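You operate a simulated robot arm through the tools that you are given. There is no shell and no other tool. Be economical: measure what you need, move in short steps, check, and stop when the job is done.

Carry out the task below with a simulated robot arm. There is one attempt and no reset: what you move stays moved.

TASK
Sort the four socks on the worktop into the tray by pattern.
Fine: plain ones at the sink end, striped ones at the window end.

Only the result counts: the job must be done as asked and must still hold three seconds after the hand-in. Knocking over, shifting, dropping, spilling or breaking anything else fails it.

THE ROBOT
A 7-joint arm with a two-finger parallel gripper, fixed in place. Base frame: the origin is at the foot of the arm, x ahead of it, y to its left, z up. Units: mm, degrees, N and s.
It reaches about 821 mm from its shoulder. Its first joint turns from -66.0 to 66.0 degrees. Payload 2.6 kg.
The TCP is the grasp point between the finger pads, 30 mm short of the fingertips. In the tool frame z runs along the fingers and y along their closing line. The gripper opens to 94 mm. The fingers are 28 mm wide and 10 mm thick; the gripper's body (50 by 96 mm) begins 55 mm behind the TCP.
Orientation is told as [roll, pitch, yaw] about the base's x, y, z axes, in that order, counted from this pose: with the fingers straight down and closing along the base's y, the tool's x points along the base's -x, its y along +y and its z along -z.

THE INTERFACE
- The arm moves only by the tool move_arm. Its argument "motion" is a list of rows, each a list of 7 numbers: the turn, a rotation vector about the tool's x, y, z in units of 120 degrees (1.0 is 120 degrees), then the shift along the tool's x, y, z in units of 500 mm (1.0 is 500 mm), then the closure in counts, from 0 (fully open) to 255 (shut). In form: [[rx, ry, rz, dx, dy, dz, claw], ...]. A call has 1 to 10 rows; each row is the pose to reach, as a shift and turn from the pose commanded when the call began, along the tool's axes at that moment. A call with a number of a shift or a turn outside -1 to 1 is refused whole. A row lasts 0.2 s, in which the tool goes at most 50 mm and 8.6 degrees; a call with a longer step from one row to the next is refused whole, and so is a gripper value outside its range. Where a pose cannot be reached the arm comes as near as it can. A force on the tool above 40 N (or 10 N above the force at the start of the call, whichever is more), or a blocked arm, ends the call early, and 0.2 s more pass. Each finger travels about 72 mm/s and halts on what it meets, pressing with about 31 N; the grip force reading is that of the motor and also rises with nothing between the fingers. The clock runs only during rows and for 0.2 s after the last one: add rows that repeat a pose to give the fingers time. The reply holds the time, the measured pose of the TCP, the force on the tool along the base axes, the opening and the grip force, in the units named above and with some noise, and new pictures: "show" is both (left out), scene, wrist or none.
- Cameras (640 x 400 px; columns grow to the right, rows downward): "scene" is fixed at [31.5, 439, 548.8]; the picture's right is [-0.77, -0.64, 0.00], its down [-0.46, 0.56, -0.69] and it looks along [0.44, -0.53, -0.72] (base axes); focal length 293 px, centre (320, 200). "wrist" rides on the gripper at [76, 14, -103] in the tool frame; the picture's right is [-0.18, 0.98, 0.00], its down [-0.75, -0.14, -0.64] and it looks along [-0.63, -0.12, 0.77] (tool axes); focal length 243 px, centre (320, 200). There is no depth. A picture from a camera that has moved, and an enlarged one, comes with that camera's place and axes in the base frame and with its lens.
- inspect(camera, box): a new picture of the part [left, top, right, bottom] of that camera's present view, enlarged. The clock stands still meanwhile.
- hand_in(): hands the job in; it is judged then, once.

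Go step by step. Nothing tells you positions but the pictures and the camera data: compare them with the known pose of the tool, close in by small moves and look again before you grip or let go. The budget is 120 turns and 170 pictures, counting those below and the enlarged ones. Unless the task says otherwise, let go and move clear before handing in, and close with one line.

The tools are called after "Call:" by a JSON object that holds its "op" and its "data". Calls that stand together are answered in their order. move_arm: Moves the arm, as the interface text tells. Its arguments: {"type":"object","properties":{"motion":{"type":"array","items":{"type":"array","items":{"type":"number"}}},"show":{"type":"string","enum":["both","scene","wrist","none"]}},"required":["motion"]} The other tools are called the same way: inspect (camera, box) takes an enlarged picture of a part of a camera's view; hand_in () hands the job in.

At the start:

```text
t: 0.0
tcp_pos: [430.7, 104.3, 261.9]
ee_rot: [0.1, 0.0, 0.1]
contact_force: [1.7, 0.0, -0.4]
width: 93.8
finger_force: 0.0
```

scene: 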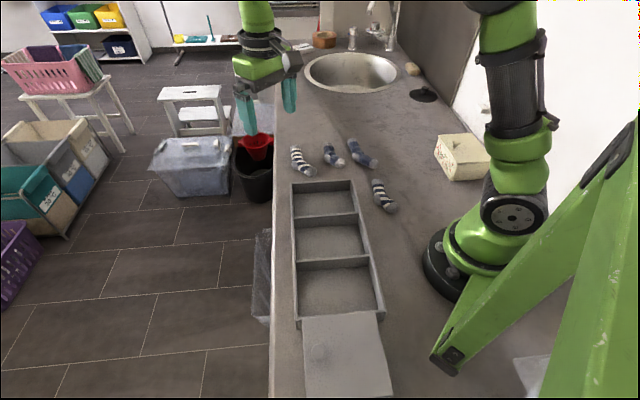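
wrist: 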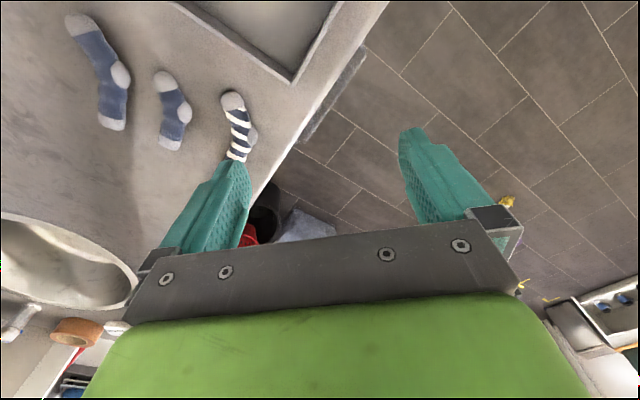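

The socks lie between the sink and a three-compartment tray, and the worktop seems to be at about base height. I'll look closer before moving.

Call:
{"op": "inspect", "data": {"camera": "scene", "box": [270, 120, 430, 220]}}

Call:
{"op": "inspect", "data": {"camera": "scene", "box": [240, 170, 480, 400]}}

Call:
{"op": "inspect", "data": {"camera": "scene", "box": [220, 0, 480, 120]}}

```text
4.00 times, centred on (350, 170) of scene
camera zoom: at [31.5, 439.0, 548.8], right [-0.77, -0.64, 0.0], down [-0.46, 0.56, -0.69], along [0.44, -0.53, -0.72], focal length 1172 px, centre (200, 320)
```

zoom: 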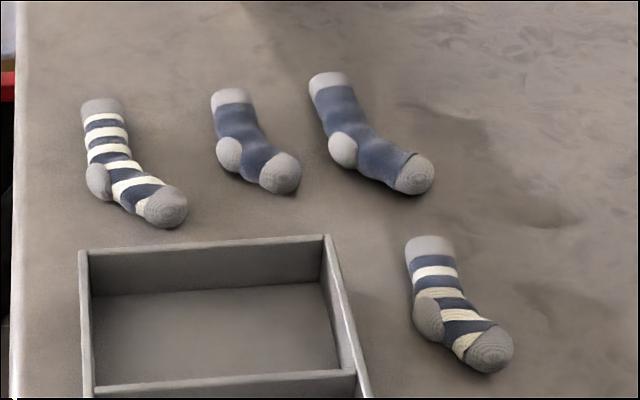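

```text
1.74 times, centred on (360, 285) of scene
camera zoom: at [31.5, 439.0, 548.8], right [-0.77, -0.64, 0.0], down [-0.46, 0.56, -0.69], along [0.44, -0.53, -0.72], focal length 509 px, centre (250, 52)
```

zoom: 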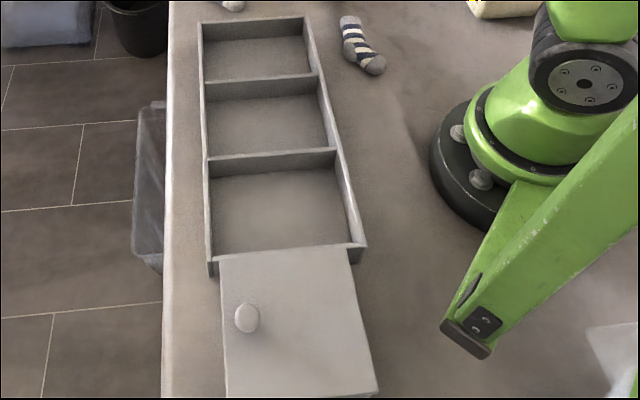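

```text
2.46 times, centred on (350, 60) of scene
camera zoom: at [31.5, 439.0, 548.8], right [-0.77, -0.64, 0.0], down [-0.46, 0.56, -0.69], along [0.44, -0.53, -0.72], focal length 721 px, centre (246, 545)
```

zoom: 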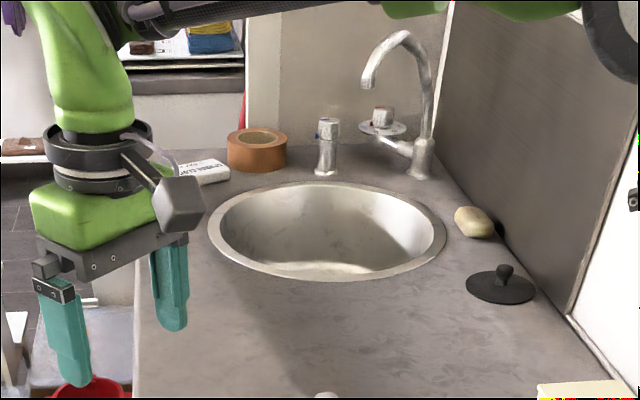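

The worktop is at about z = 0. The counter runs diagonally: the tray spans roughly (130,260) to (376,19), with the sink end at the far end. I'll take the wrist camera above the socks for a better view.

Call:
{"op": "move_arm", "data": {"motion": [[0, 0, 0, 0.06, -0.0515, -0.0127, 0], [0, 0, 0, 0.12, -0.103, -0.0253, 0], [0, 0, 0, 0.18, -0.1545, -0.038, 0], [0, 0, 0, 0.24, -0.206, -0.0507, 0], [0, 0, 0, 0.3, -0.2575, -0.0633, 0], [0, 0, 0, 0.36, -0.309, -0.076, 0], [0, 0, 0, 0.36, -0.309, -0.076, 0]]}}

```text
t: 1.6
tcp_pos: [249.2, -49.3, 300.2]
ee_rot: [0.0, -0.1, -0.1]
contact_force: [0.0, 0.3, -0.7]
width: 93.8
finger_force: 0.1
camera wrist: at [172.9, -35.8, 403.8], right [0.18, 0.98, 0.0], down [0.75, -0.14, 0.64], along [0.63, -0.12, -0.77], focal length 243 px, centre (320, 200)
```

scene: 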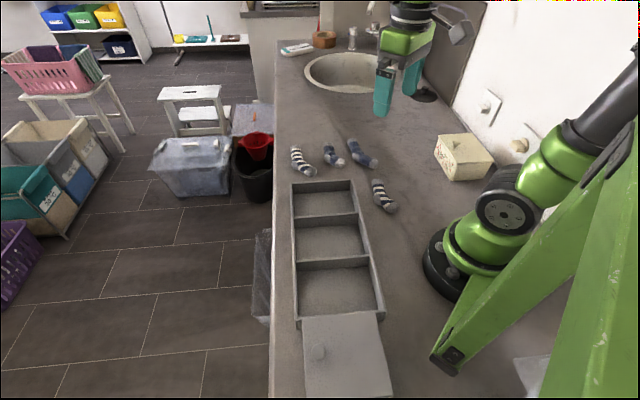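
wrist: 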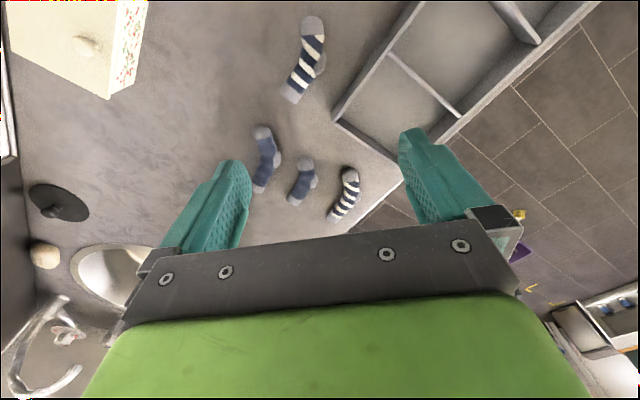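

Now I can see all four socks from above. I'll zoom in on them, and on the thing behind the sink that might be a window.

Call:
{"op": "inspect", "data": {"camera": "wrist", "box": [240, 0, 400, 230]}}

Call:
{"op": "inspect", "data": {"camera": "scene", "box": [220, 0, 380, 60]}}

Call:
{"op": "inspect", "data": {"camera": "wrist", "box": [320, 0, 620, 170]}}

```text
1.74 times, centred on (320, 115) of wrist
camera zoom: at [172.9, -35.8, 403.8], right [0.18, 0.98, 0.0], down [0.75, -0.14, 0.64], along [0.63, -0.12, -0.77], focal length 422 px, centre (320, 348)
```

zoom: 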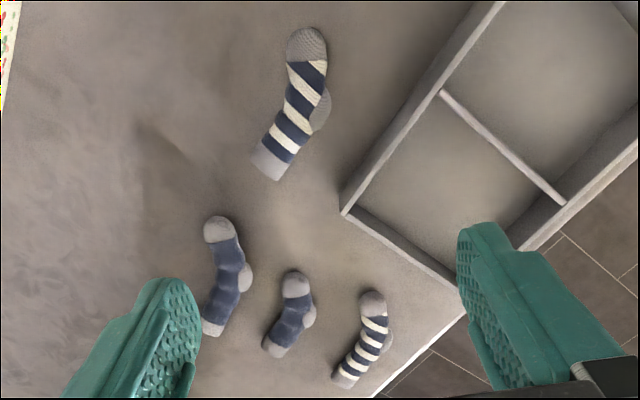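

```text
4.00 times, centred on (300, 30) of scene
camera zoom: at [31.5, 439.0, 548.8], right [-0.77, -0.64, 0.0], down [-0.46, 0.56, -0.69], along [0.44, -0.53, -0.72], focal length 1172 px, centre (400, 880)
```

zoom: 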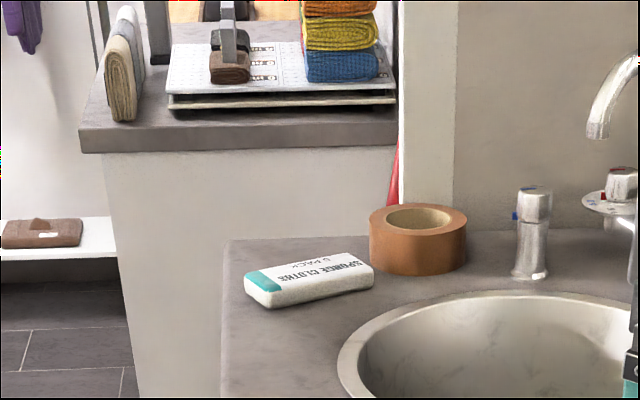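

```text
2.13 times, centred on (470, 85) of wrist
camera zoom: at [172.9, -35.8, 403.8], right [0.18, 0.98, 0.0], down [0.75, -0.14, 0.64], along [0.63, -0.12, -0.77], focal length 518 px, centre (0, 445)
```

zoom: 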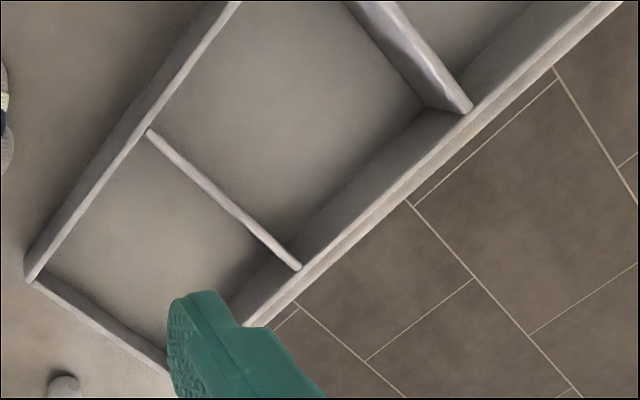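

Sock C (the left plain one) has its leg centred near (400,-184), running at about -31°. I'll approach above it with the fingers yawed to match and half closed, then check.

Call:
{"op": "move_arm", "data": {"motion": [[0, 0, 0.043, -0.05, -0.0447, 0.06, 30], [0, 0, 0.086, -0.1, -0.0893, 0.12, 65], [0, 0, 0.129, -0.15, -0.134, 0.18, 65], [0, 0, 0.172, -0.2, -0.1787, 0.24, 65], [0, 0, 0.215, -0.25, -0.2233, 0.3, 65], [0, 0, 0.258, -0.3, -0.268, 0.36, 65], [0, 0, 0.258, -0.3, -0.268, 0.36, 65]]}}

```text
t: 3.2
tcp_pos: [399.5, -187.9, 121.1]
ee_rot: [0.0, 0.0, -31.2]
contact_force: [0.0, -0.6, 0.1]
width: 70.0
finger_force: 0.0
camera wrist: at [342.0, -136.4, 224.5], right [0.67, 0.75, 0.0], down [0.57, -0.51, 0.64], along [0.48, -0.43, -0.77], focal length 243 px, centre (320, 200)
```

scene: 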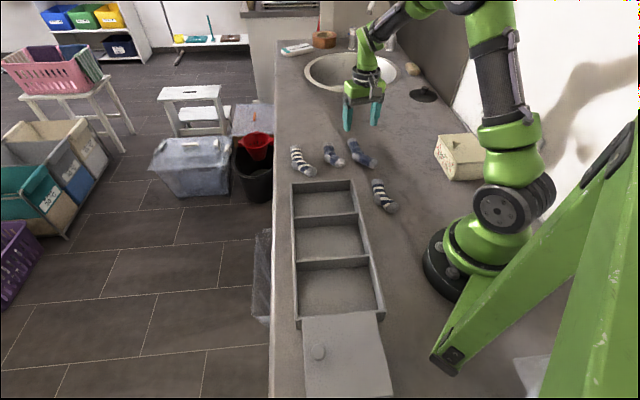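
wrist: 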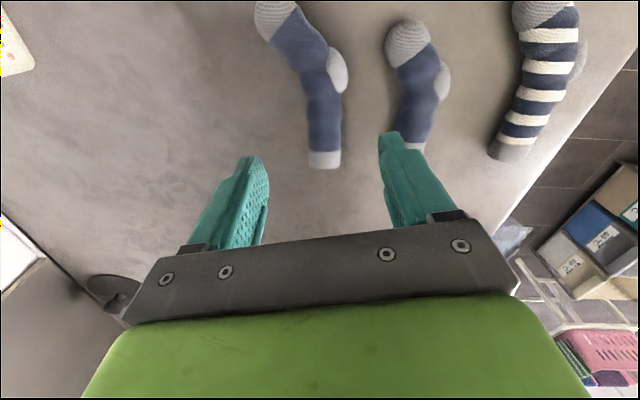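

The leg line is confirmed: mid at about (397,-183), direction about -38°. I'll descend with a small correction and grip.

Call:
{"op": "move_arm", "data": {"motion": [[0, 0, 0.05, 0.0057, 0.0036, 0.06, 65], [0, 0, 0.05, 0.0057, 0.0036, 0.12, 65], [0, 0, 0.05, 0.0057, 0.0036, 0.172, 65], [0, 0, 0.05, 0.0057, 0.0036, 0.172, 120], [0, 0, 0.05, 0.0057, 0.0036, 0.172, 180], [0, 0, 0.05, 0.0057, 0.0036, 0.172, 220], [0, 0, 0.05, 0.0057, 0.0036, 0.172, 220]]}}

```text
t: 4.8
tcp_pos: [398.6, -181.4, 35.4]
ee_rot: [0.0, 0.1, -36.9]
contact_force: [-0.8, 0.4, 0.5]
width: 28.7
finger_force: 30.9
camera wrist: at [346.3, -126.5, 139.3], right [0.74, 0.67, 0.0], down [0.52, -0.57, 0.64], along [0.43, -0.47, -0.77], focal length 243 px, centre (320, 200)
```

scene: 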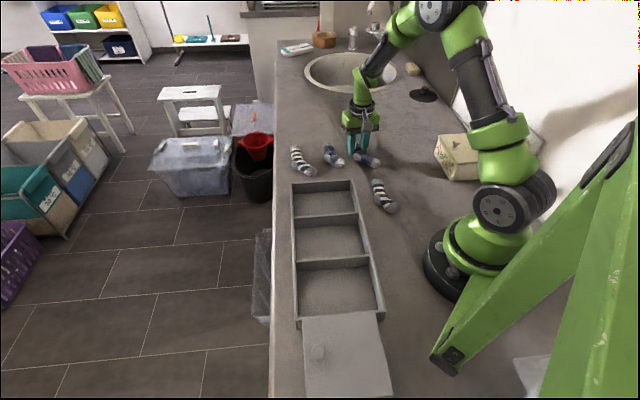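
wrist: 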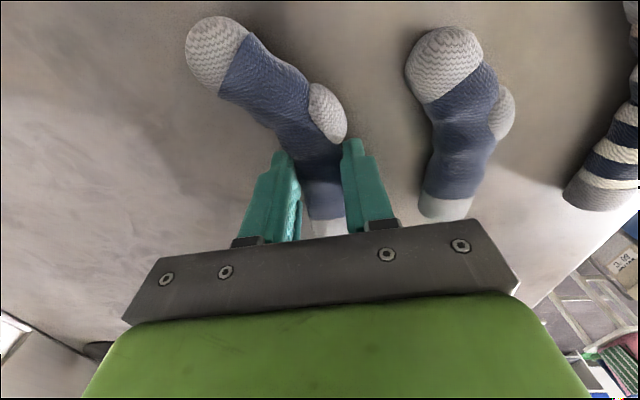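

I have sock C, gripped at 28.7 mm. I'll lift it straight up and carry it over the sink-end compartment, turning it to lie across the tray.

Call:
{"op": "move_arm", "data": {"motion": [[0, 0, 0, 0, 0, -0.08, 220], [0, 0, 0, 0, 0, -0.17, 220], [0, 0, 0, 0, 0, -0.26, 220]], "show": "none"}}

Call:
{"op": "move_arm", "data": {"motion": [[0, 0, -0.0678, 0.0465, 0.0402, 0, 220], [0, 0, -0.1355, 0.093, 0.0804, 0, 220], [0, 0, -0.2033, 0.1395, 0.1206, 0, 220], [0, 0, -0.271, 0.186, 0.1608, 0, 220], [0, 0, -0.3388, 0.2325, 0.201, 0, 220], [0, 0, -0.4065, 0.279, 0.2412, 0, 220], [0, 0, -0.4743, 0.3255, 0.2814, 0, 220], [0, 0, -0.542, 0.372, 0.3216, 0, 220], [0, 0, -0.542, 0.372, 0.3216, 0, 220]]}}

```text
t: 5.6
tcp_pos: [396.6, -182.8, 163.5]
ee_rot: [0.1, 0.1, -37.0]
contact_force: [0.0, -0.2, 0.3]
width: 28.9
finger_force: 30.8
```

```text
t: 7.6
tcp_pos: [346.2, 58.8, 165.6]
ee_rot: [0.0, 0.1, 28.2]
contact_force: [-0.1, 0.2, -0.5]
width: 28.5
finger_force: 31.0
camera wrist: at [272.8, 35.4, 270.9], right [-0.3, 0.95, 0.0], down [0.73, 0.23, 0.64], along [0.61, 0.19, -0.77], focal length 243 px, centre (320, 200)
```

scene: 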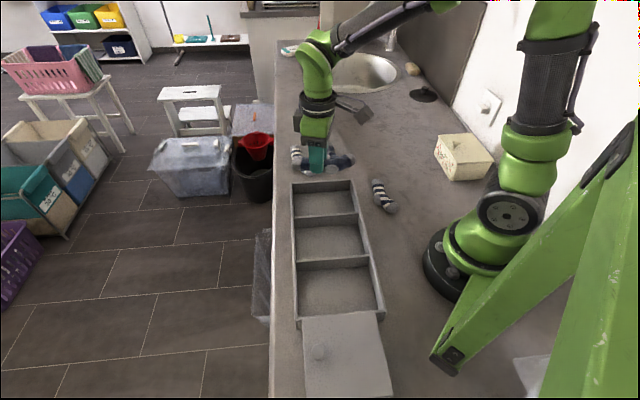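
wrist: 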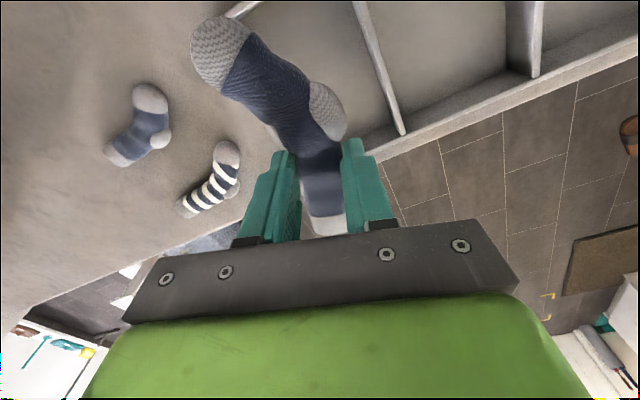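

Sock C hangs over the compartment at about 38°, a little too close to the wall-side rim. I'll shift 10 mm toward the front, lower it in and release with a modest opening.

Call:
{"op": "move_arm", "data": {"motion": [[0, 0, 0, -0.0207, 0.0048, 0.03, 220], [0, 0, 0, -0.0207, 0.0048, 0.1, 220], [0, 0, 0, -0.0207, 0.0048, 0.17, 220], [0, 0, 0, -0.0207, 0.0048, 0.243, 220], [0, 0, 0, -0.0207, 0.0048, 0.243, 220]]}}

```text
t: 8.6
tcp_pos: [357.6, 65.9, 60.5]
ee_rot: [-0.2, -0.3, 27.7]
contact_force: [-9.9, -2.3, 21.1]
width: 30.0
finger_force: 15.5
stopped in row 4: the force on the tool passed its limit (the readings are from after the stop); the commanded pose is now the measured one
camera wrist: at [281.9, 42.3, 163.8], right [-0.29, 0.96, 0.0], down [0.73, 0.23, 0.65], along [0.62, 0.19, -0.76], focal length 243 px, centre (320, 200)
```

scene: 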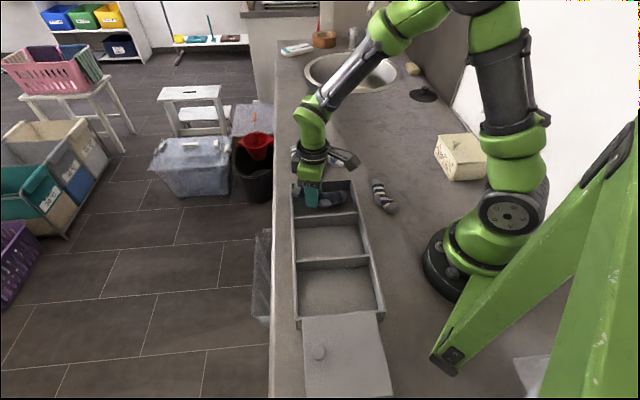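
wrist: 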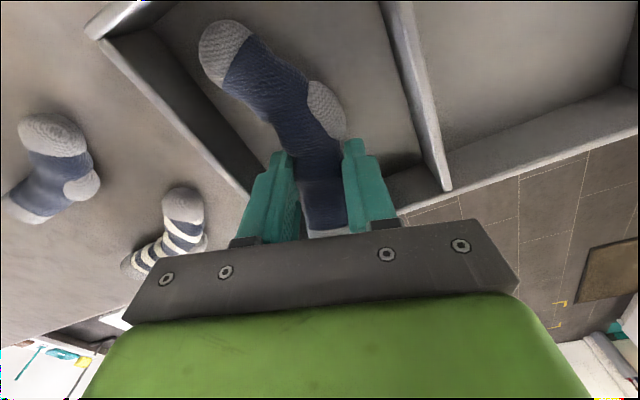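

The sock's cuff probably touched the front rim, because I had placed that wall a few mm too far out. I'll raise it, shift 9 mm back and look again.

Call:
{"op": "move_arm", "data": {"motion": [[0, 0, 0, 0, 0, -0.06, 220], [0, 0, 0, 0.0156, -0.0033, -0.06, 220], [0, 0, 0, 0.0156, -0.0033, -0.06, 220]]}}

Call:
{"op": "inspect", "data": {"camera": "scene", "box": [280, 130, 400, 220]}}

```text
t: 9.4
tcp_pos: [351.3, 62.7, 89.0]
ee_rot: [-0.2, -0.4, 27.9]
contact_force: [-0.3, 0.1, -1.0]
width: 28.9
finger_force: 31.2
camera wrist: at [275.6, 38.3, 192.6], right [-0.3, 0.95, 0.0], down [0.73, 0.23, 0.65], along [0.62, 0.19, -0.76], focal length 243 px, centre (320, 200)
```

scene: 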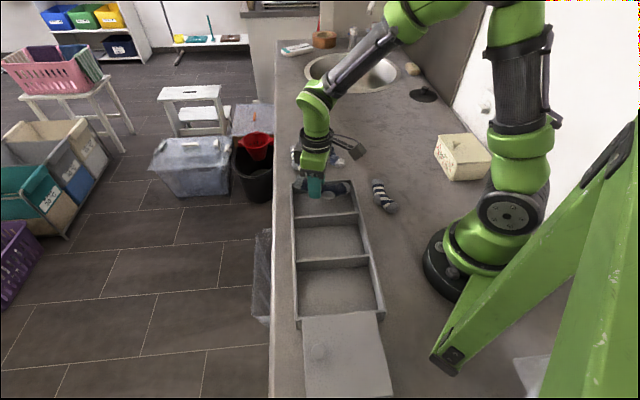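
wrist: 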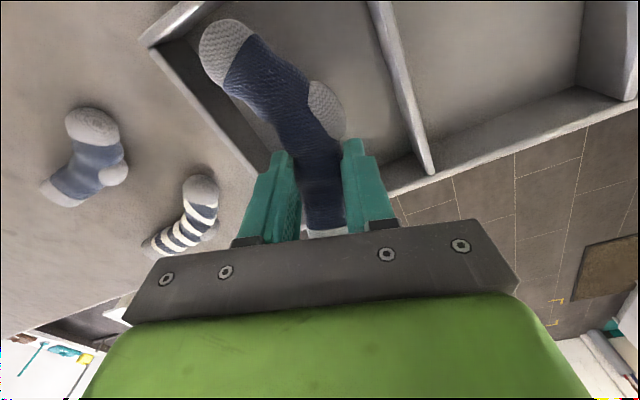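

```text
4.44 times, centred on (340, 175) of scene
camera zoom: at [31.5, 439.0, 548.8], right [-0.77, -0.64, 0.0], down [-0.46, 0.56, -0.69], along [0.44, -0.53, -0.72], focal length 1302 px, centre (231, 311)
```

zoom: 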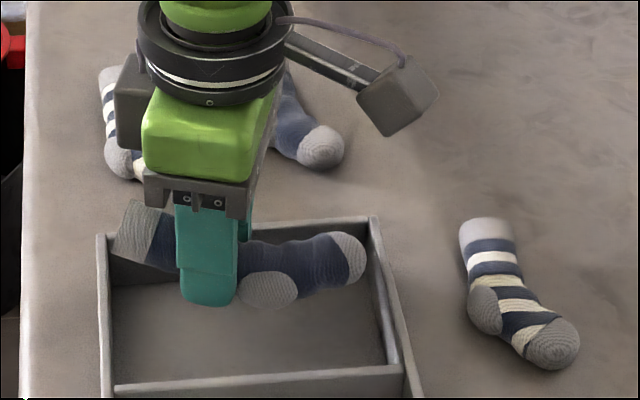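

The sock now appears to clear the walls. I'll lower it slowly.

Call:
{"op": "move_arm", "data": {"motion": [[0, 0, 0, 0, 0, 0.03, 220], [0, 0, 0, 0, 0, 0.06, 220], [0, 0, 0, 0, 0, 0.075, 220], [0, 0, 0, 0, 0, 0.086, 220]]}}

Call:
{"op": "inspect", "data": {"camera": "scene", "box": [280, 130, 400, 220]}}

```text
t: 10.4
tcp_pos: [352.0, 60.7, 47.5]
ee_rot: [-0.3, -0.5, 27.9]
contact_force: [4.4, 2.9, 12.4]
width: 29.0
finger_force: 31.4
camera wrist: at [276.1, 36.7, 150.0], right [-0.3, 0.95, 0.0], down [0.73, 0.23, 0.65], along [0.62, 0.19, -0.76], focal length 243 px, centre (320, 200)
```

scene: 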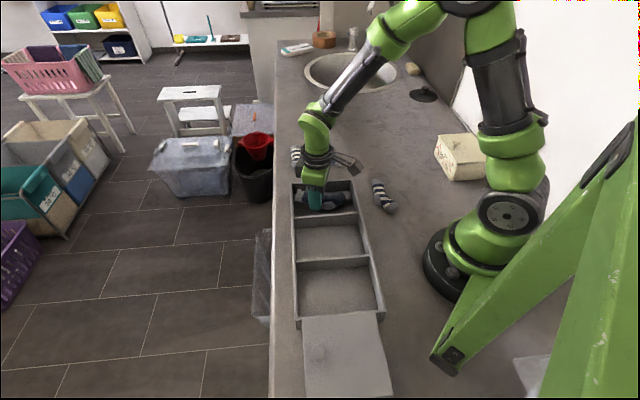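
wrist: 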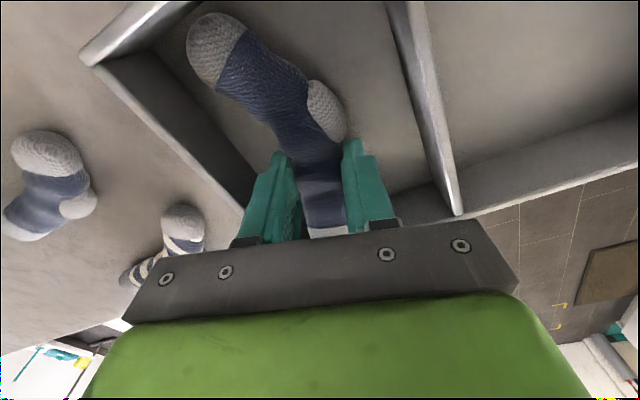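

```text
4.44 times, centred on (340, 175) of scene
camera zoom: at [31.5, 439.0, 548.8], right [-0.77, -0.64, 0.0], down [-0.46, 0.56, -0.69], along [0.44, -0.53, -0.72], focal length 1302 px, centre (231, 311)
```

zoom: 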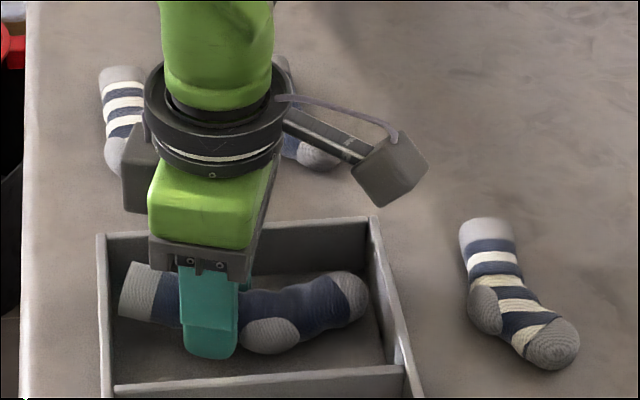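

The sock is on the tray floor. I'll release with a small opening and lift away.

Call:
{"op": "move_arm", "data": {"motion": [[0, 0, 0, 0, 0, 0, 119], [0, 0, 0, 0, 0, 0, 119], [0, 0, 0, 0, 0, -0.06, 119], [0, 0, 0, 0, 0, -0.14, 119], [0, 0, 0, 0, 0, -0.22, 119]]}}

Call:
{"op": "inspect", "data": {"camera": "scene", "box": [280, 130, 400, 220]}}

```text
t: 11.6
tcp_pos: [349.8, 60.9, 156.7]
ee_rot: [0.0, -0.3, 27.8]
contact_force: [-0.7, 0.0, -0.1]
width: 50.0
finger_force: 0.0
camera wrist: at [275.3, 36.9, 260.9], right [-0.3, 0.96, 0.0], down [0.73, 0.23, 0.65], along [0.62, 0.19, -0.76], focal length 243 px, centre (320, 200)
```

scene: 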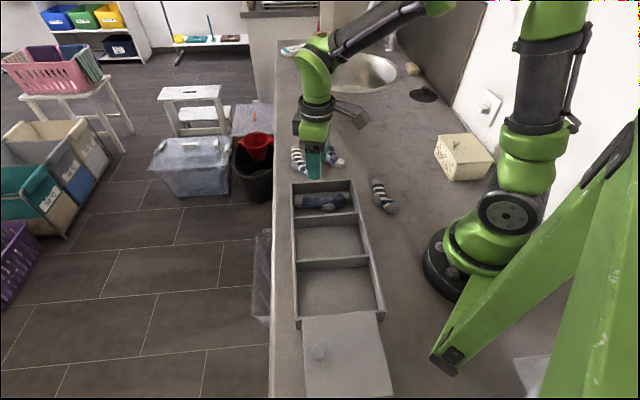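
wrist: 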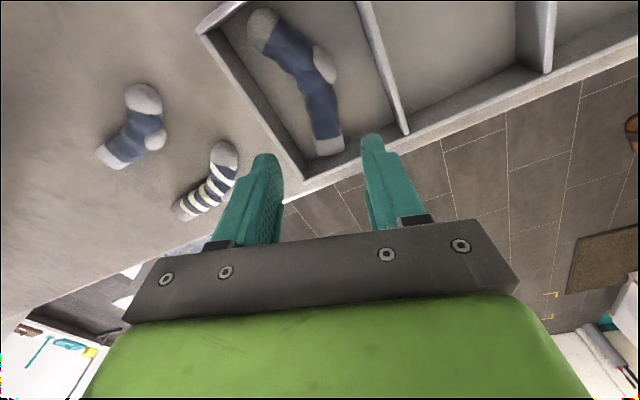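

```text
4.44 times, centred on (340, 175) of scene
camera zoom: at [31.5, 439.0, 548.8], right [-0.77, -0.64, 0.0], down [-0.46, 0.56, -0.69], along [0.44, -0.53, -0.72], focal length 1302 px, centre (231, 311)
```

zoom: 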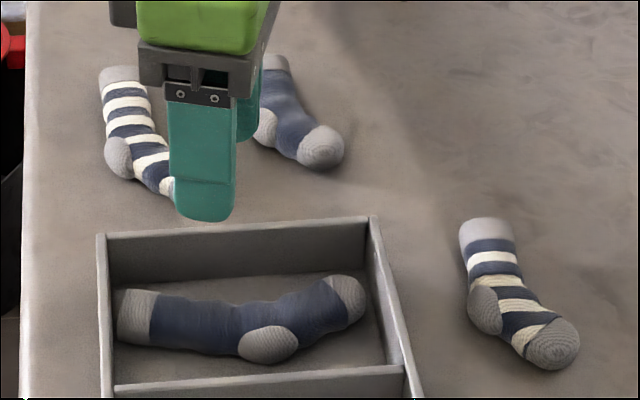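

Sock C lies flat in the sink-end compartment. Next is plain sock B, with its leg centred near (457,-128) at about -36°.

Call:
{"op": "move_arm", "data": {"motion": [[0, 0, 0.0665, -0.0017, -0.0543, 0.0, 119], [0, 0, 0.133, -0.0033, -0.1085, 0.0, 80], [0, 0, 0.1995, -0.005, -0.1628, 0.0, 80], [0, 0, 0.266, -0.0066, -0.217, 0.0, 80], [0, 0, 0.3325, -0.0083, -0.2713, 0.02, 80], [0, 0, 0.399, -0.01, -0.3255, 0.04, 80], [0, 0, 0.4655, -0.0115, -0.3798, 0.06, 80], [0, 0, 0.532, -0.0132, -0.434, 0.074, 80], [0, 0, 0.532, -0.0132, -0.434, 0.074, 80]], "show": "wrist"}}

```text
t: 13.6
tcp_pos: [459.0, -127.7, 119.9]
ee_rot: [0.3, -0.3, -36.0]
contact_force: [-0.1, 0.8, 0.0]
width: 64.6
finger_force: 0.1
camera wrist: at [405.6, -72.3, 223.0], right [0.73, 0.69, 0.01], down [0.52, -0.56, 0.65], along [0.45, -0.47, -0.76], focal length 243 px, centre (320, 200)
```

wrist: 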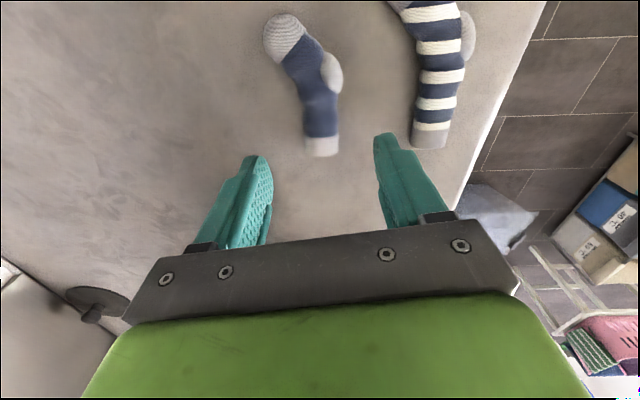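

The fingers are centred on sock B's leg. I'll descend and grip.

Call:
{"op": "move_arm", "data": {"motion": [[0, 0, 0.05, 0.001, 0.002, 0.06, 80], [0, 0, 0.05, 0.001, 0.002, 0.12, 80], [0, 0, 0.05, 0.001, 0.002, 0.173, 80], [0, 0, 0.05, 0.001, 0.002, 0.173, 140], [0, 0, 0.05, 0.001, 0.002, 0.173, 200], [0, 0, 0.05, 0.001, 0.002, 0.173, 230], [0, 0, 0.05, 0.001, 0.002, 0.173, 230]], "show": "wrist"}}

```text
t: 15.2
tcp_pos: [460.1, -126.4, 34.8]
ee_rot: [0.3, -0.3, -42.0]
contact_force: [0.1, -0.4, -0.7]
width: 28.3
finger_force: 30.8
camera wrist: at [412.4, -66.0, 138.0], right [0.79, 0.61, 0.01], down [0.46, -0.61, 0.65], along [0.4, -0.51, -0.76], focal length 243 px, centre (320, 200)
```

wrist: 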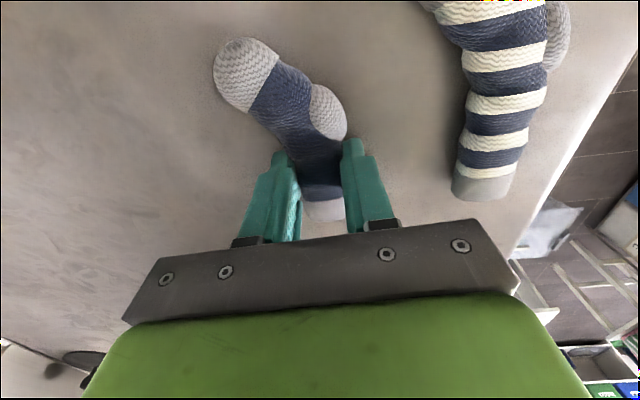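

I have sock B. I'll lift it and carry it above the sink-end compartment, on the divider side of sock C.

Call:
{"op": "move_arm", "data": {"motion": [[0, 0, 0, 0, 0, -0.08, 230], [0, 0, 0, 0, 0, -0.16, 230], [0, 0, 0, 0, 0, -0.24, 230]], "show": "none"}}

Call:
{"op": "move_arm", "data": {"motion": [[0, 0, -0.0676, 0.0531, 0.0141, 0, 230], [0, 0, -0.1351, 0.1061, 0.0282, 0, 230], [0, 0, -0.2027, 0.1592, 0.0423, 0, 230], [0, 0, -0.2702, 0.2123, 0.0564, 0, 230], [0, 0, -0.3378, 0.2653, 0.0706, 0, 230], [0, 0, -0.4053, 0.3184, 0.0847, 0, 230], [0, 0, -0.4729, 0.3715, 0.0988, 0.02, 230], [0, 0, -0.5404, 0.4245, 0.1129, 0.06, 230], [0, 0, -0.608, 0.4776, 0.127, 0.1, 230], [0, 0, -0.608, 0.4776, 0.127, 0.1, 230]]}}

Call:
{"op": "inspect", "data": {"camera": "scene", "box": [280, 130, 400, 220]}}

```text
t: 16.0
tcp_pos: [456.8, -127.0, 156.3]
ee_rot: [0.3, -0.3, -42.0]
contact_force: [0.4, -0.2, -1.1]
width: 28.4
finger_force: 30.6
```

```text
t: 18.2
tcp_pos: [323.9, 79.5, 104.1]
ee_rot: [-0.2, -0.4, 31.1]
contact_force: [0.0, 0.1, 0.7]
width: 28.7
finger_force: 31.0
camera wrist: at [249.2, 51.7, 207.7], right [-0.35, 0.94, 0.0], down [0.71, 0.27, 0.65], along [0.61, 0.23, -0.76], focal length 243 px, centre (320, 200)
```

scene: 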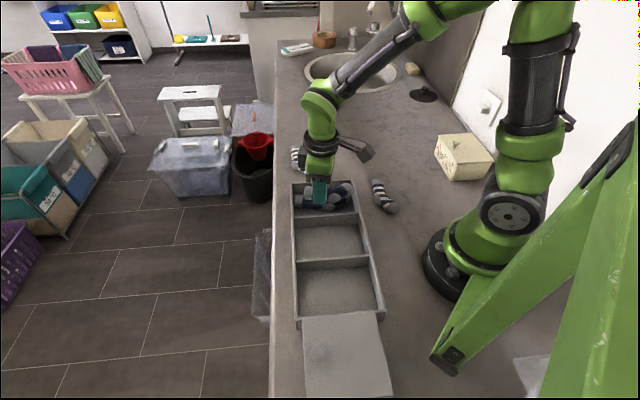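
wrist: 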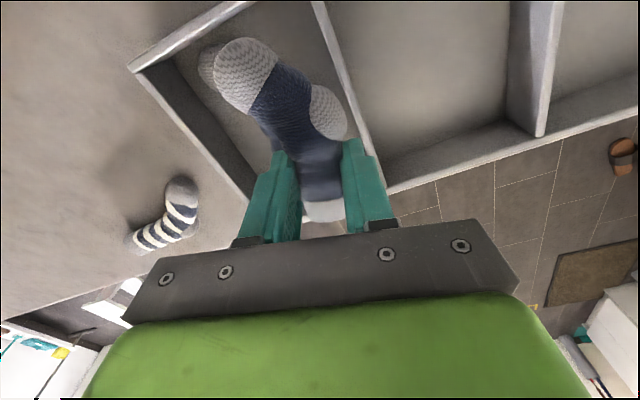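

```text
4.44 times, centred on (340, 175) of scene
camera zoom: at [31.5, 439.0, 548.8], right [-0.77, -0.64, 0.0], down [-0.46, 0.56, -0.69], along [0.44, -0.53, -0.72], focal length 1302 px, centre (231, 311)
```

zoom: 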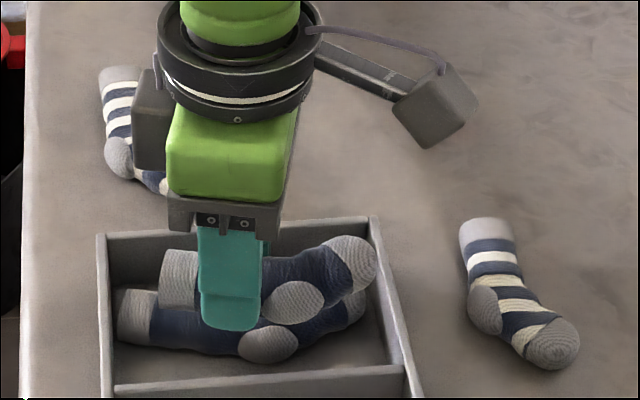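

Sock B is over the divider side of the compartment. I'll lower it close to the floor and release with a small opening.

Call:
{"op": "move_arm", "data": {"motion": [[0, 0, 0, 0, 0, 0.03, 230], [0, 0, 0, 0, 0, 0.05, 230], [0, 0, 0, 0, 0, 0.066, 230]]}}

Call:
{"op": "inspect", "data": {"camera": "scene", "box": [280, 130, 400, 220]}}

```text
t: 19.0
tcp_pos: [322.6, 78.9, 76.0]
ee_rot: [-0.1, -0.4, 30.7]
contact_force: [-2.8, -0.3, 9.4]
width: 28.6
finger_force: 30.9
stopped in row 3: the force on the tool passed its limit (the readings are from after the stop); the commanded pose is now the measured one
camera wrist: at [249.3, 52.8, 178.2], right [-0.34, 0.94, 0.0], down [0.72, 0.26, 0.65], along [0.61, 0.22, -0.76], focal length 243 px, centre (320, 200)
```

scene: 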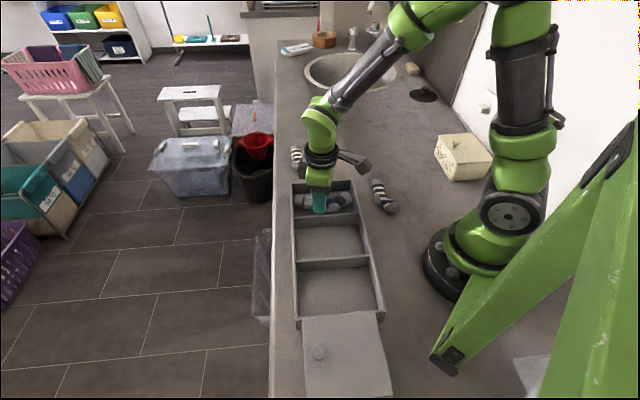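
wrist: 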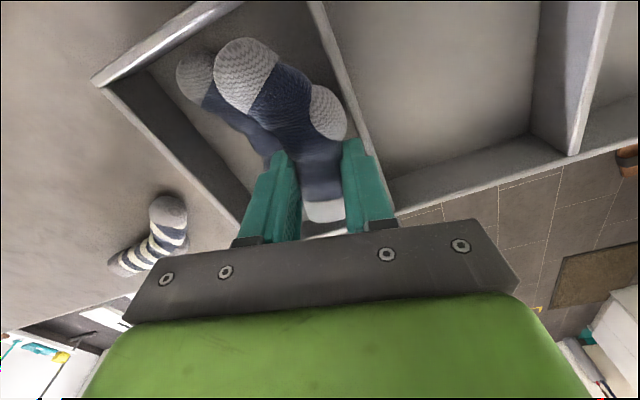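

```text
4.44 times, centred on (340, 175) of scene
camera zoom: at [31.5, 439.0, 548.8], right [-0.77, -0.64, 0.0], down [-0.46, 0.56, -0.69], along [0.44, -0.53, -0.72], focal length 1302 px, centre (231, 311)
```

zoom: 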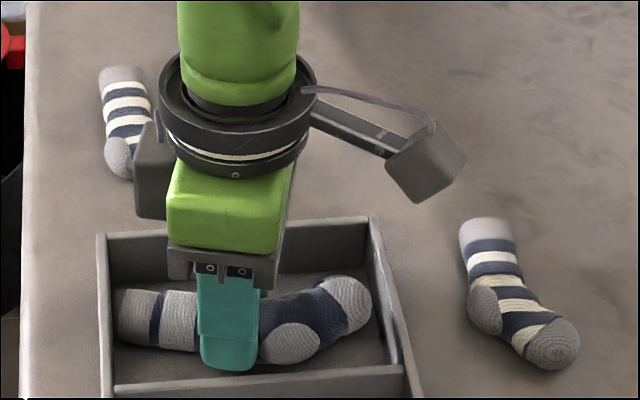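

Sock B is touching C. I'll shift it slightly toward the divider and release.

Call:
{"op": "move_arm", "data": {"motion": [[0, 0, 0, 0, 0, -0.012, 230], [0, 0, 0, 0.003, 0.0115, -0.008, 230], [0, 0, 0, 0.003, 0.0115, -0.008, 152], [0, 0, 0, 0.003, 0.0115, -0.008, 152], [0, 0, 0, 0.003, 0.0115, -0.08, 152], [0, 0, 0, 0.003, 0.0115, -0.16, 152], [0, 0, 0, 0.003, 0.0115, -0.2, 152]]}}

Call:
{"op": "inspect", "data": {"camera": "scene", "box": [280, 130, 400, 220]}}

```text
t: 20.6
tcp_pos: [315.9, 83.2, 176.7]
ee_rot: [-0.2, -0.4, 30.7]
contact_force: [0.0, 0.0, -0.6]
width: 38.2
finger_force: 0.1
camera wrist: at [242.8, 55.9, 279.2], right [-0.35, 0.94, 0.0], down [0.71, 0.26, 0.65], along [0.61, 0.22, -0.76], focal length 243 px, centre (320, 200)
```

scene: 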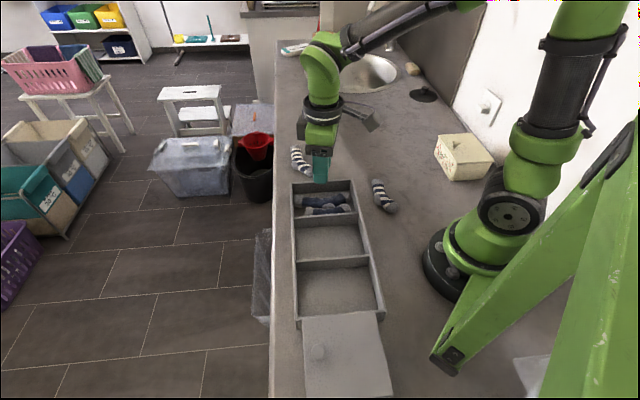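
wrist: 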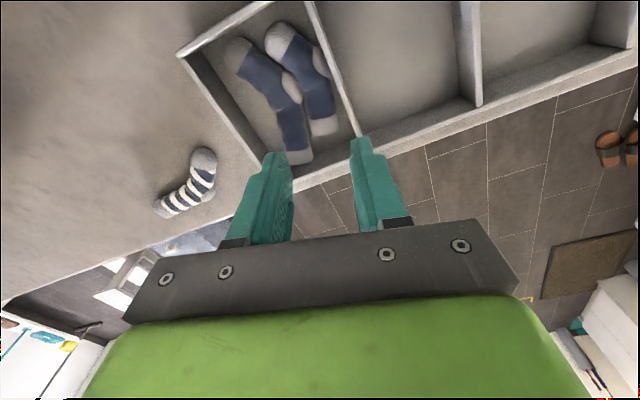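

```text
4.44 times, centred on (340, 175) of scene
camera zoom: at [31.5, 439.0, 548.8], right [-0.77, -0.64, 0.0], down [-0.46, 0.56, -0.69], along [0.44, -0.53, -0.72], focal length 1302 px, centre (231, 311)
```

zoom: 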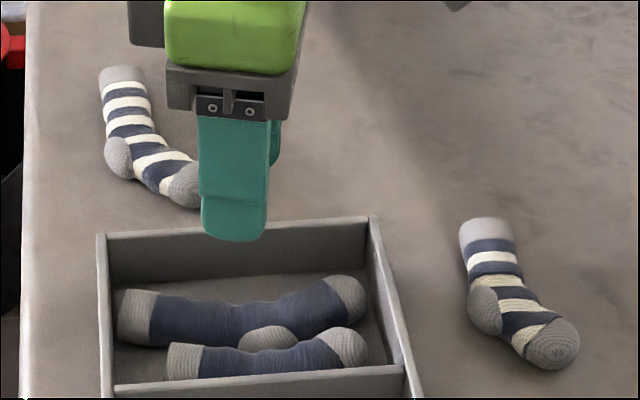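

Both plain socks lie side by side in the sink-end compartment. Before I move the striped ones, I want a better look at the other tray end and the lidded thing next to it.

Call:
{"op": "move_arm", "data": {"motion": [[0, 0, -0.0625, 0.0214, 0.006, -0.0183, 120], [0, 0, -0.125, 0.0428, 0.012, -0.0365, 80], [0, 0, -0.1875, 0.0641, 0.018, -0.0548, 80], [0, 0, -0.25, 0.0855, 0.024, -0.073, 80], [0, 0, -0.3125, 0.1069, 0.03, -0.0913, 80], [0, 0, -0.375, 0.1283, 0.036, -0.1095, 80], [0, 0, -0.4375, 0.1496, 0.042, -0.1278, 80], [0, 0, -0.5, 0.171, 0.048, -0.146, 80], [0, 0, -0.5, 0.171, 0.048, -0.146, 80]], "show": "wrist"}}

```text
t: 22.6
tcp_pos: [230.5, 60.7, 246.1]
ee_rot: [-0.5, 0.0, 90.9]
contact_force: [0.0, -0.1, -0.8]
width: 64.1
finger_force: 0.1
camera wrist: at [217.0, -16.4, 350.7], right [-0.99, 0.17, -0.01], down [0.12, 0.76, 0.64], along [0.11, 0.63, -0.77], focal length 243 px, centre (320, 200)
```

wrist: 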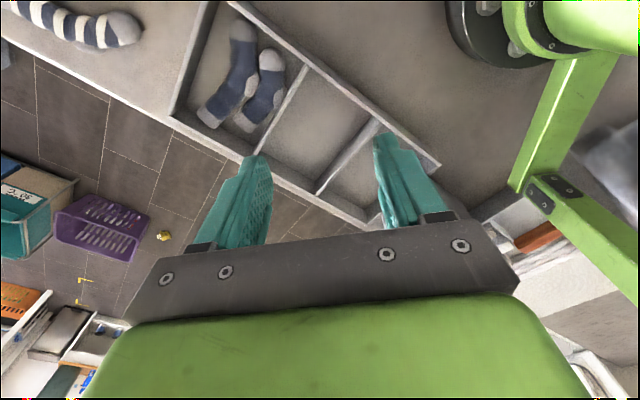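

Call:
{"op": "inspect", "data": {"camera": "wrist", "box": [340, 90, 640, 290]}}

```text
2.00 times, centred on (490, 190) of wrist
camera zoom: at [217.0, -16.4, 350.7], right [-0.99, 0.17, -0.01], down [0.12, 0.76, 0.64], along [0.11, 0.63, -0.77], focal length 485 px, centre (-20, 220)
```

zoom: 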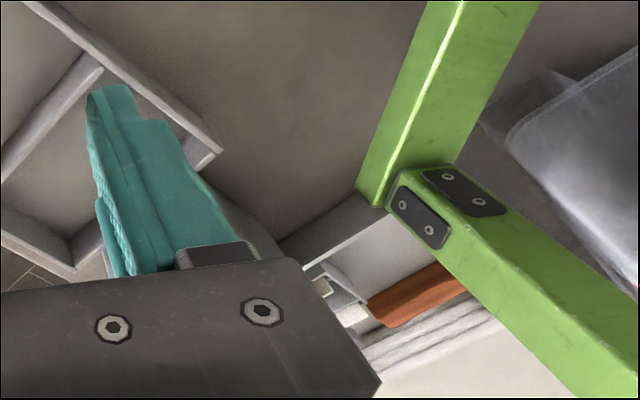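

Call:
{"op": "move_arm", "data": {"motion": [[0, 0, -0.06, 0, 0, 0, 80], [0, 0, -0.12, 0, 0, 0, 80], [0, 0, -0.18, 0, 0, 0, 80], [0, 0, -0.24, 0, 0, 0, 80], [0, 0, -0.3, 0, 0, 0, 80], [0, 0, -0.36, 0, 0, 0, 80]], "show": "wrist"}}

```text
t: 24.0
tcp_pos: [231.4, 60.5, 246.4]
ee_rot: [-0.4, 0.2, 134.1]
contact_force: [-0.3, 1.1, 0.4]
width: 64.3
finger_force: 0.1
camera wrist: at [273.8, -4.8, 350.8], right [-0.83, -0.55, -0.01], down [-0.43, 0.64, 0.64], along [-0.35, 0.54, -0.77], focal length 243 px, centre (320, 200)
```

wrist: 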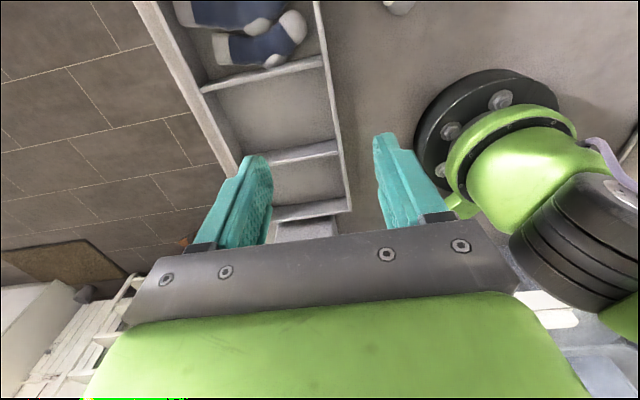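

Call:
{"op": "inspect", "data": {"camera": "wrist", "box": [240, 120, 400, 240]}}

```text
3.33 times, centred on (320, 180) of wrist
camera zoom: at [273.8, -4.8, 350.8], right [-0.83, -0.55, -0.01], down [-0.43, 0.64, 0.64], along [-0.35, 0.54, -0.77], focal length 809 px, centre (320, 267)
```

zoom: 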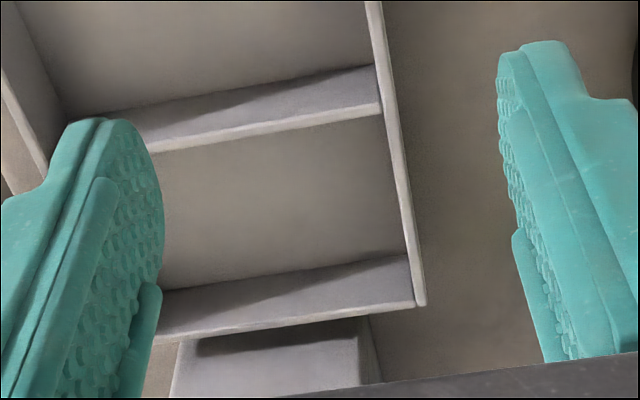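

The lidded thing is a separate, lower box, so the third open compartment is the window end, centred at about (172,211). Now I'll swing back over striped sock D near (250,-77).

Call:
{"op": "move_arm", "data": {"motion": [[0, 0, 0.07, 0.0223, 0.0165, 0, 80], [0, 0, 0.14, 0.0447, 0.0329, 0, 80], [0, 0, 0.21, 0.067, 0.0494, 0, 80], [0, 0, 0.28, 0.0894, 0.0659, 0, 80], [0, 0, 0.35, 0.1117, 0.0824, 0, 80], [0, 0, 0.42, 0.134, 0.0988, 0, 80], [0, 0, 0.49, 0.1564, 0.1153, 0, 80], [0, 0, 0.56, 0.1787, 0.1318, 0, 80], [0, 0, 0.63, 0.2011, 0.1482, 0, 80], [0, 0, 0.7, 0.2234, 0.1647, 0, 80]], "show": "none"}}

Call:
{"op": "move_arm", "data": {"motion": [[0, 0, 0.07, 0, 0, 0, 80], [0, 0, 0.14, 0, 0, 0, 80], [0, 0, 0.21, 0, 0, 0.02, 80], [0, 0, 0.28, 0, 0, 0.06, 80], [0, 0, 0.35, 0, 0, 0.1, 80], [0, 0, 0.42, 0, 0, 0.14, 80], [0, 0, 0.49, 0, 0, 0.18, 80], [0, 0, 0.56, 0, 0, 0.22, 80], [0, 0, 0.63, 0, 0, 0.25, 80], [0, 0, 0.7, 0, 0, 0.25, 80]], "show": "wrist"}}

```text
t: 26.2
tcp_pos: [248.4, -78.1, 247.6]
ee_rot: [-0.2, -0.3, 49.8]
contact_force: [-0.2, -0.1, -0.2]
width: 64.4
finger_force: 0.0
```

```text
t: 28.4
tcp_pos: [250.2, -76.8, 121.8]
ee_rot: [0.3, -0.4, -34.1]
contact_force: [0.1, 0.1, 0.4]
width: 64.5
finger_force: 0.0
camera wrist: at [194.4, -22.0, 225.2], right [0.7, 0.71, 0.01], down [0.54, -0.54, 0.65], along [0.46, -0.45, -0.76], focal length 243 px, centre (320, 200)
```

wrist: 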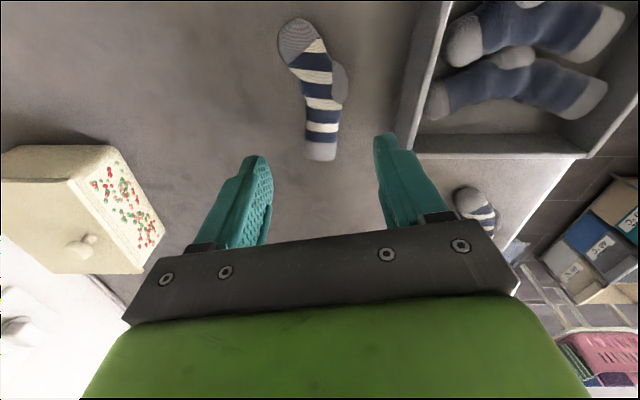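

Centred on sock D's leg. I'll descend and grip.

Call:
{"op": "move_arm", "data": {"motion": [[0, 0, 0.066, 0, 0.002, 0.06, 80], [0, 0, 0.066, 0, 0.002, 0.12, 80], [0, 0, 0.066, 0, 0.002, 0.174, 80], [0, 0, 0.066, 0, 0.002, 0.174, 140], [0, 0, 0.066, 0, 0.002, 0.174, 200], [0, 0, 0.066, 0, 0.002, 0.174, 230], [0, 0, 0.066, 0, 0.002, 0.174, 230]], "show": "wrist"}}

```text
t: 30.0
tcp_pos: [251.5, -75.8, 35.8]
ee_rot: [0.3, -0.3, -42.0]
contact_force: [-0.1, 0.1, -0.8]
width: 28.5
finger_force: 31.3
camera wrist: at [203.8, -14.8, 139.2], right [0.79, 0.61, 0.01], down [0.46, -0.61, 0.64], along [0.4, -0.51, -0.76], focal length 243 px, centre (320, 200)
```

wrist: 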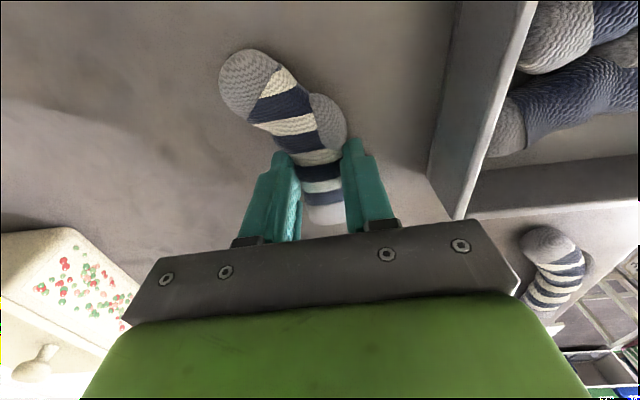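

I have sock D. I'll lift it and carry it to the window-end compartment.

Call:
{"op": "move_arm", "data": {"motion": [[0, 0, 0, 0, 0, -0.08, 230], [0, 0, 0, 0, 0, -0.16, 230], [0, 0, 0, 0, 0, -0.24, 230]], "show": "none"}}

Call:
{"op": "move_arm", "data": {"motion": [[0, 0, -0.0676, 0.0546, 0.039, 0, 230], [0, 0, -0.1351, 0.1092, 0.0781, 0, 230], [0, 0, -0.2027, 0.1638, 0.1171, 0, 230], [0, 0, -0.2702, 0.2184, 0.1562, 0, 230], [0, 0, -0.3378, 0.273, 0.1952, 0, 230], [0, 0, -0.4053, 0.3276, 0.2343, 0, 230], [0, 0, -0.4729, 0.3822, 0.2733, 0, 230], [0, 0, -0.5404, 0.4368, 0.3124, 0, 230], [0, 0, -0.608, 0.4914, 0.3514, 0, 230], [0, 0, -0.608, 0.4914, 0.3514, 0, 230]]}}

Call:
{"op": "inspect", "data": {"camera": "scene", "box": [270, 220, 420, 340]}}

```text
t: 30.8
tcp_pos: [251.9, -77.5, 155.4]
ee_rot: [0.3, -0.3, -42.0]
contact_force: [0.9, 0.7, 0.4]
width: 28.6
finger_force: 30.5
```

```text
t: 33.0
tcp_pos: [184.8, 221.0, 154.5]
ee_rot: [-0.2, -0.4, 31.1]
contact_force: [0.2, 0.2, -0.4]
width: 28.4
finger_force: 30.7
camera wrist: at [112.0, 192.6, 257.9], right [-0.35, 0.94, 0.0], down [0.71, 0.27, 0.65], along [0.61, 0.23, -0.76], focal length 243 px, centre (320, 200)
```

scene: 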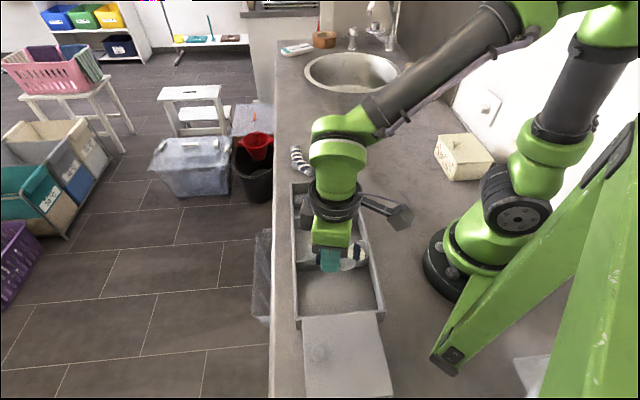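
wrist: 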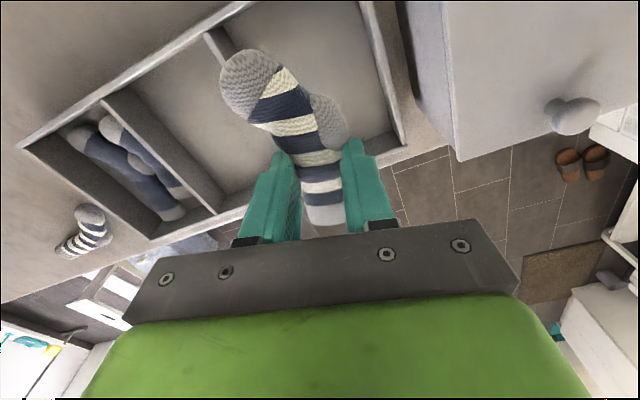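

```text
3.33 times, centred on (345, 280) of scene
camera zoom: at [31.5, 439.0, 548.8], right [-0.77, -0.64, 0.0], down [-0.46, 0.56, -0.69], along [0.44, -0.53, -0.72], focal length 976 px, centre (237, -67)
```

zoom: 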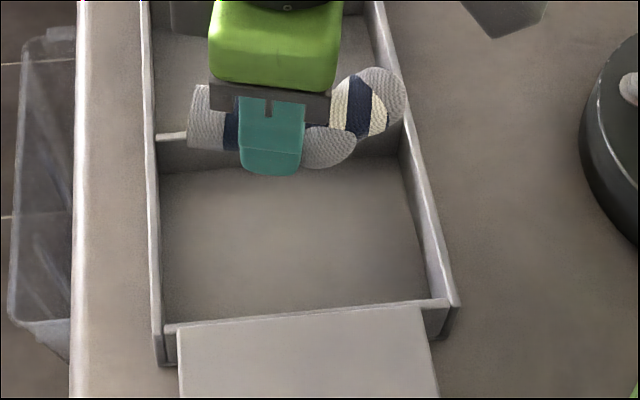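

Sock D is aligned over the compartment. I'll lower it.

Call:
{"op": "move_arm", "data": {"motion": [[0, 0, 0, 0, 0, 0.05, 230], [0, 0, 0, 0, 0, 0.1, 230], [0, 0, 0, 0, 0, 0.15, 230], [0, 0, 0, 0, 0, 0.19, 230], [0, 0, 0, 0, 0, 0.214, 230], [0, 0, 0, 0, 0, 0.214, 230]], "show": "wrist"}}

Call:
{"op": "inspect", "data": {"camera": "scene", "box": [270, 220, 420, 340]}}

```text
t: 34.4
tcp_pos: [187.7, 220.8, 49.1]
ee_rot: [-0.2, -0.4, 31.0]
contact_force: [0.3, -0.1, -0.4]
width: 28.6
finger_force: 31.1
camera wrist: at [114.2, 192.8, 151.5], right [-0.35, 0.94, 0.0], down [0.71, 0.27, 0.65], along [0.61, 0.22, -0.76], focal length 243 px, centre (320, 200)
```

wrist: 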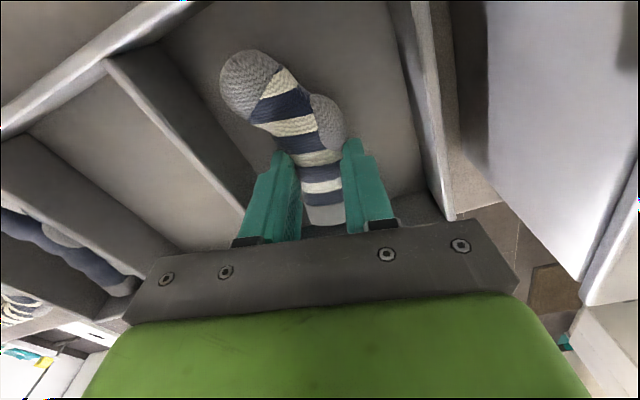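

```text
3.33 times, centred on (345, 280) of scene
camera zoom: at [31.5, 439.0, 548.8], right [-0.77, -0.64, 0.0], down [-0.46, 0.56, -0.69], along [0.44, -0.53, -0.72], focal length 976 px, centre (237, -67)
```

zoom: 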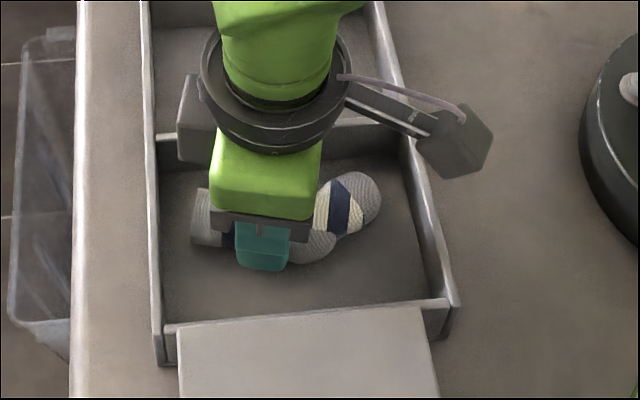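

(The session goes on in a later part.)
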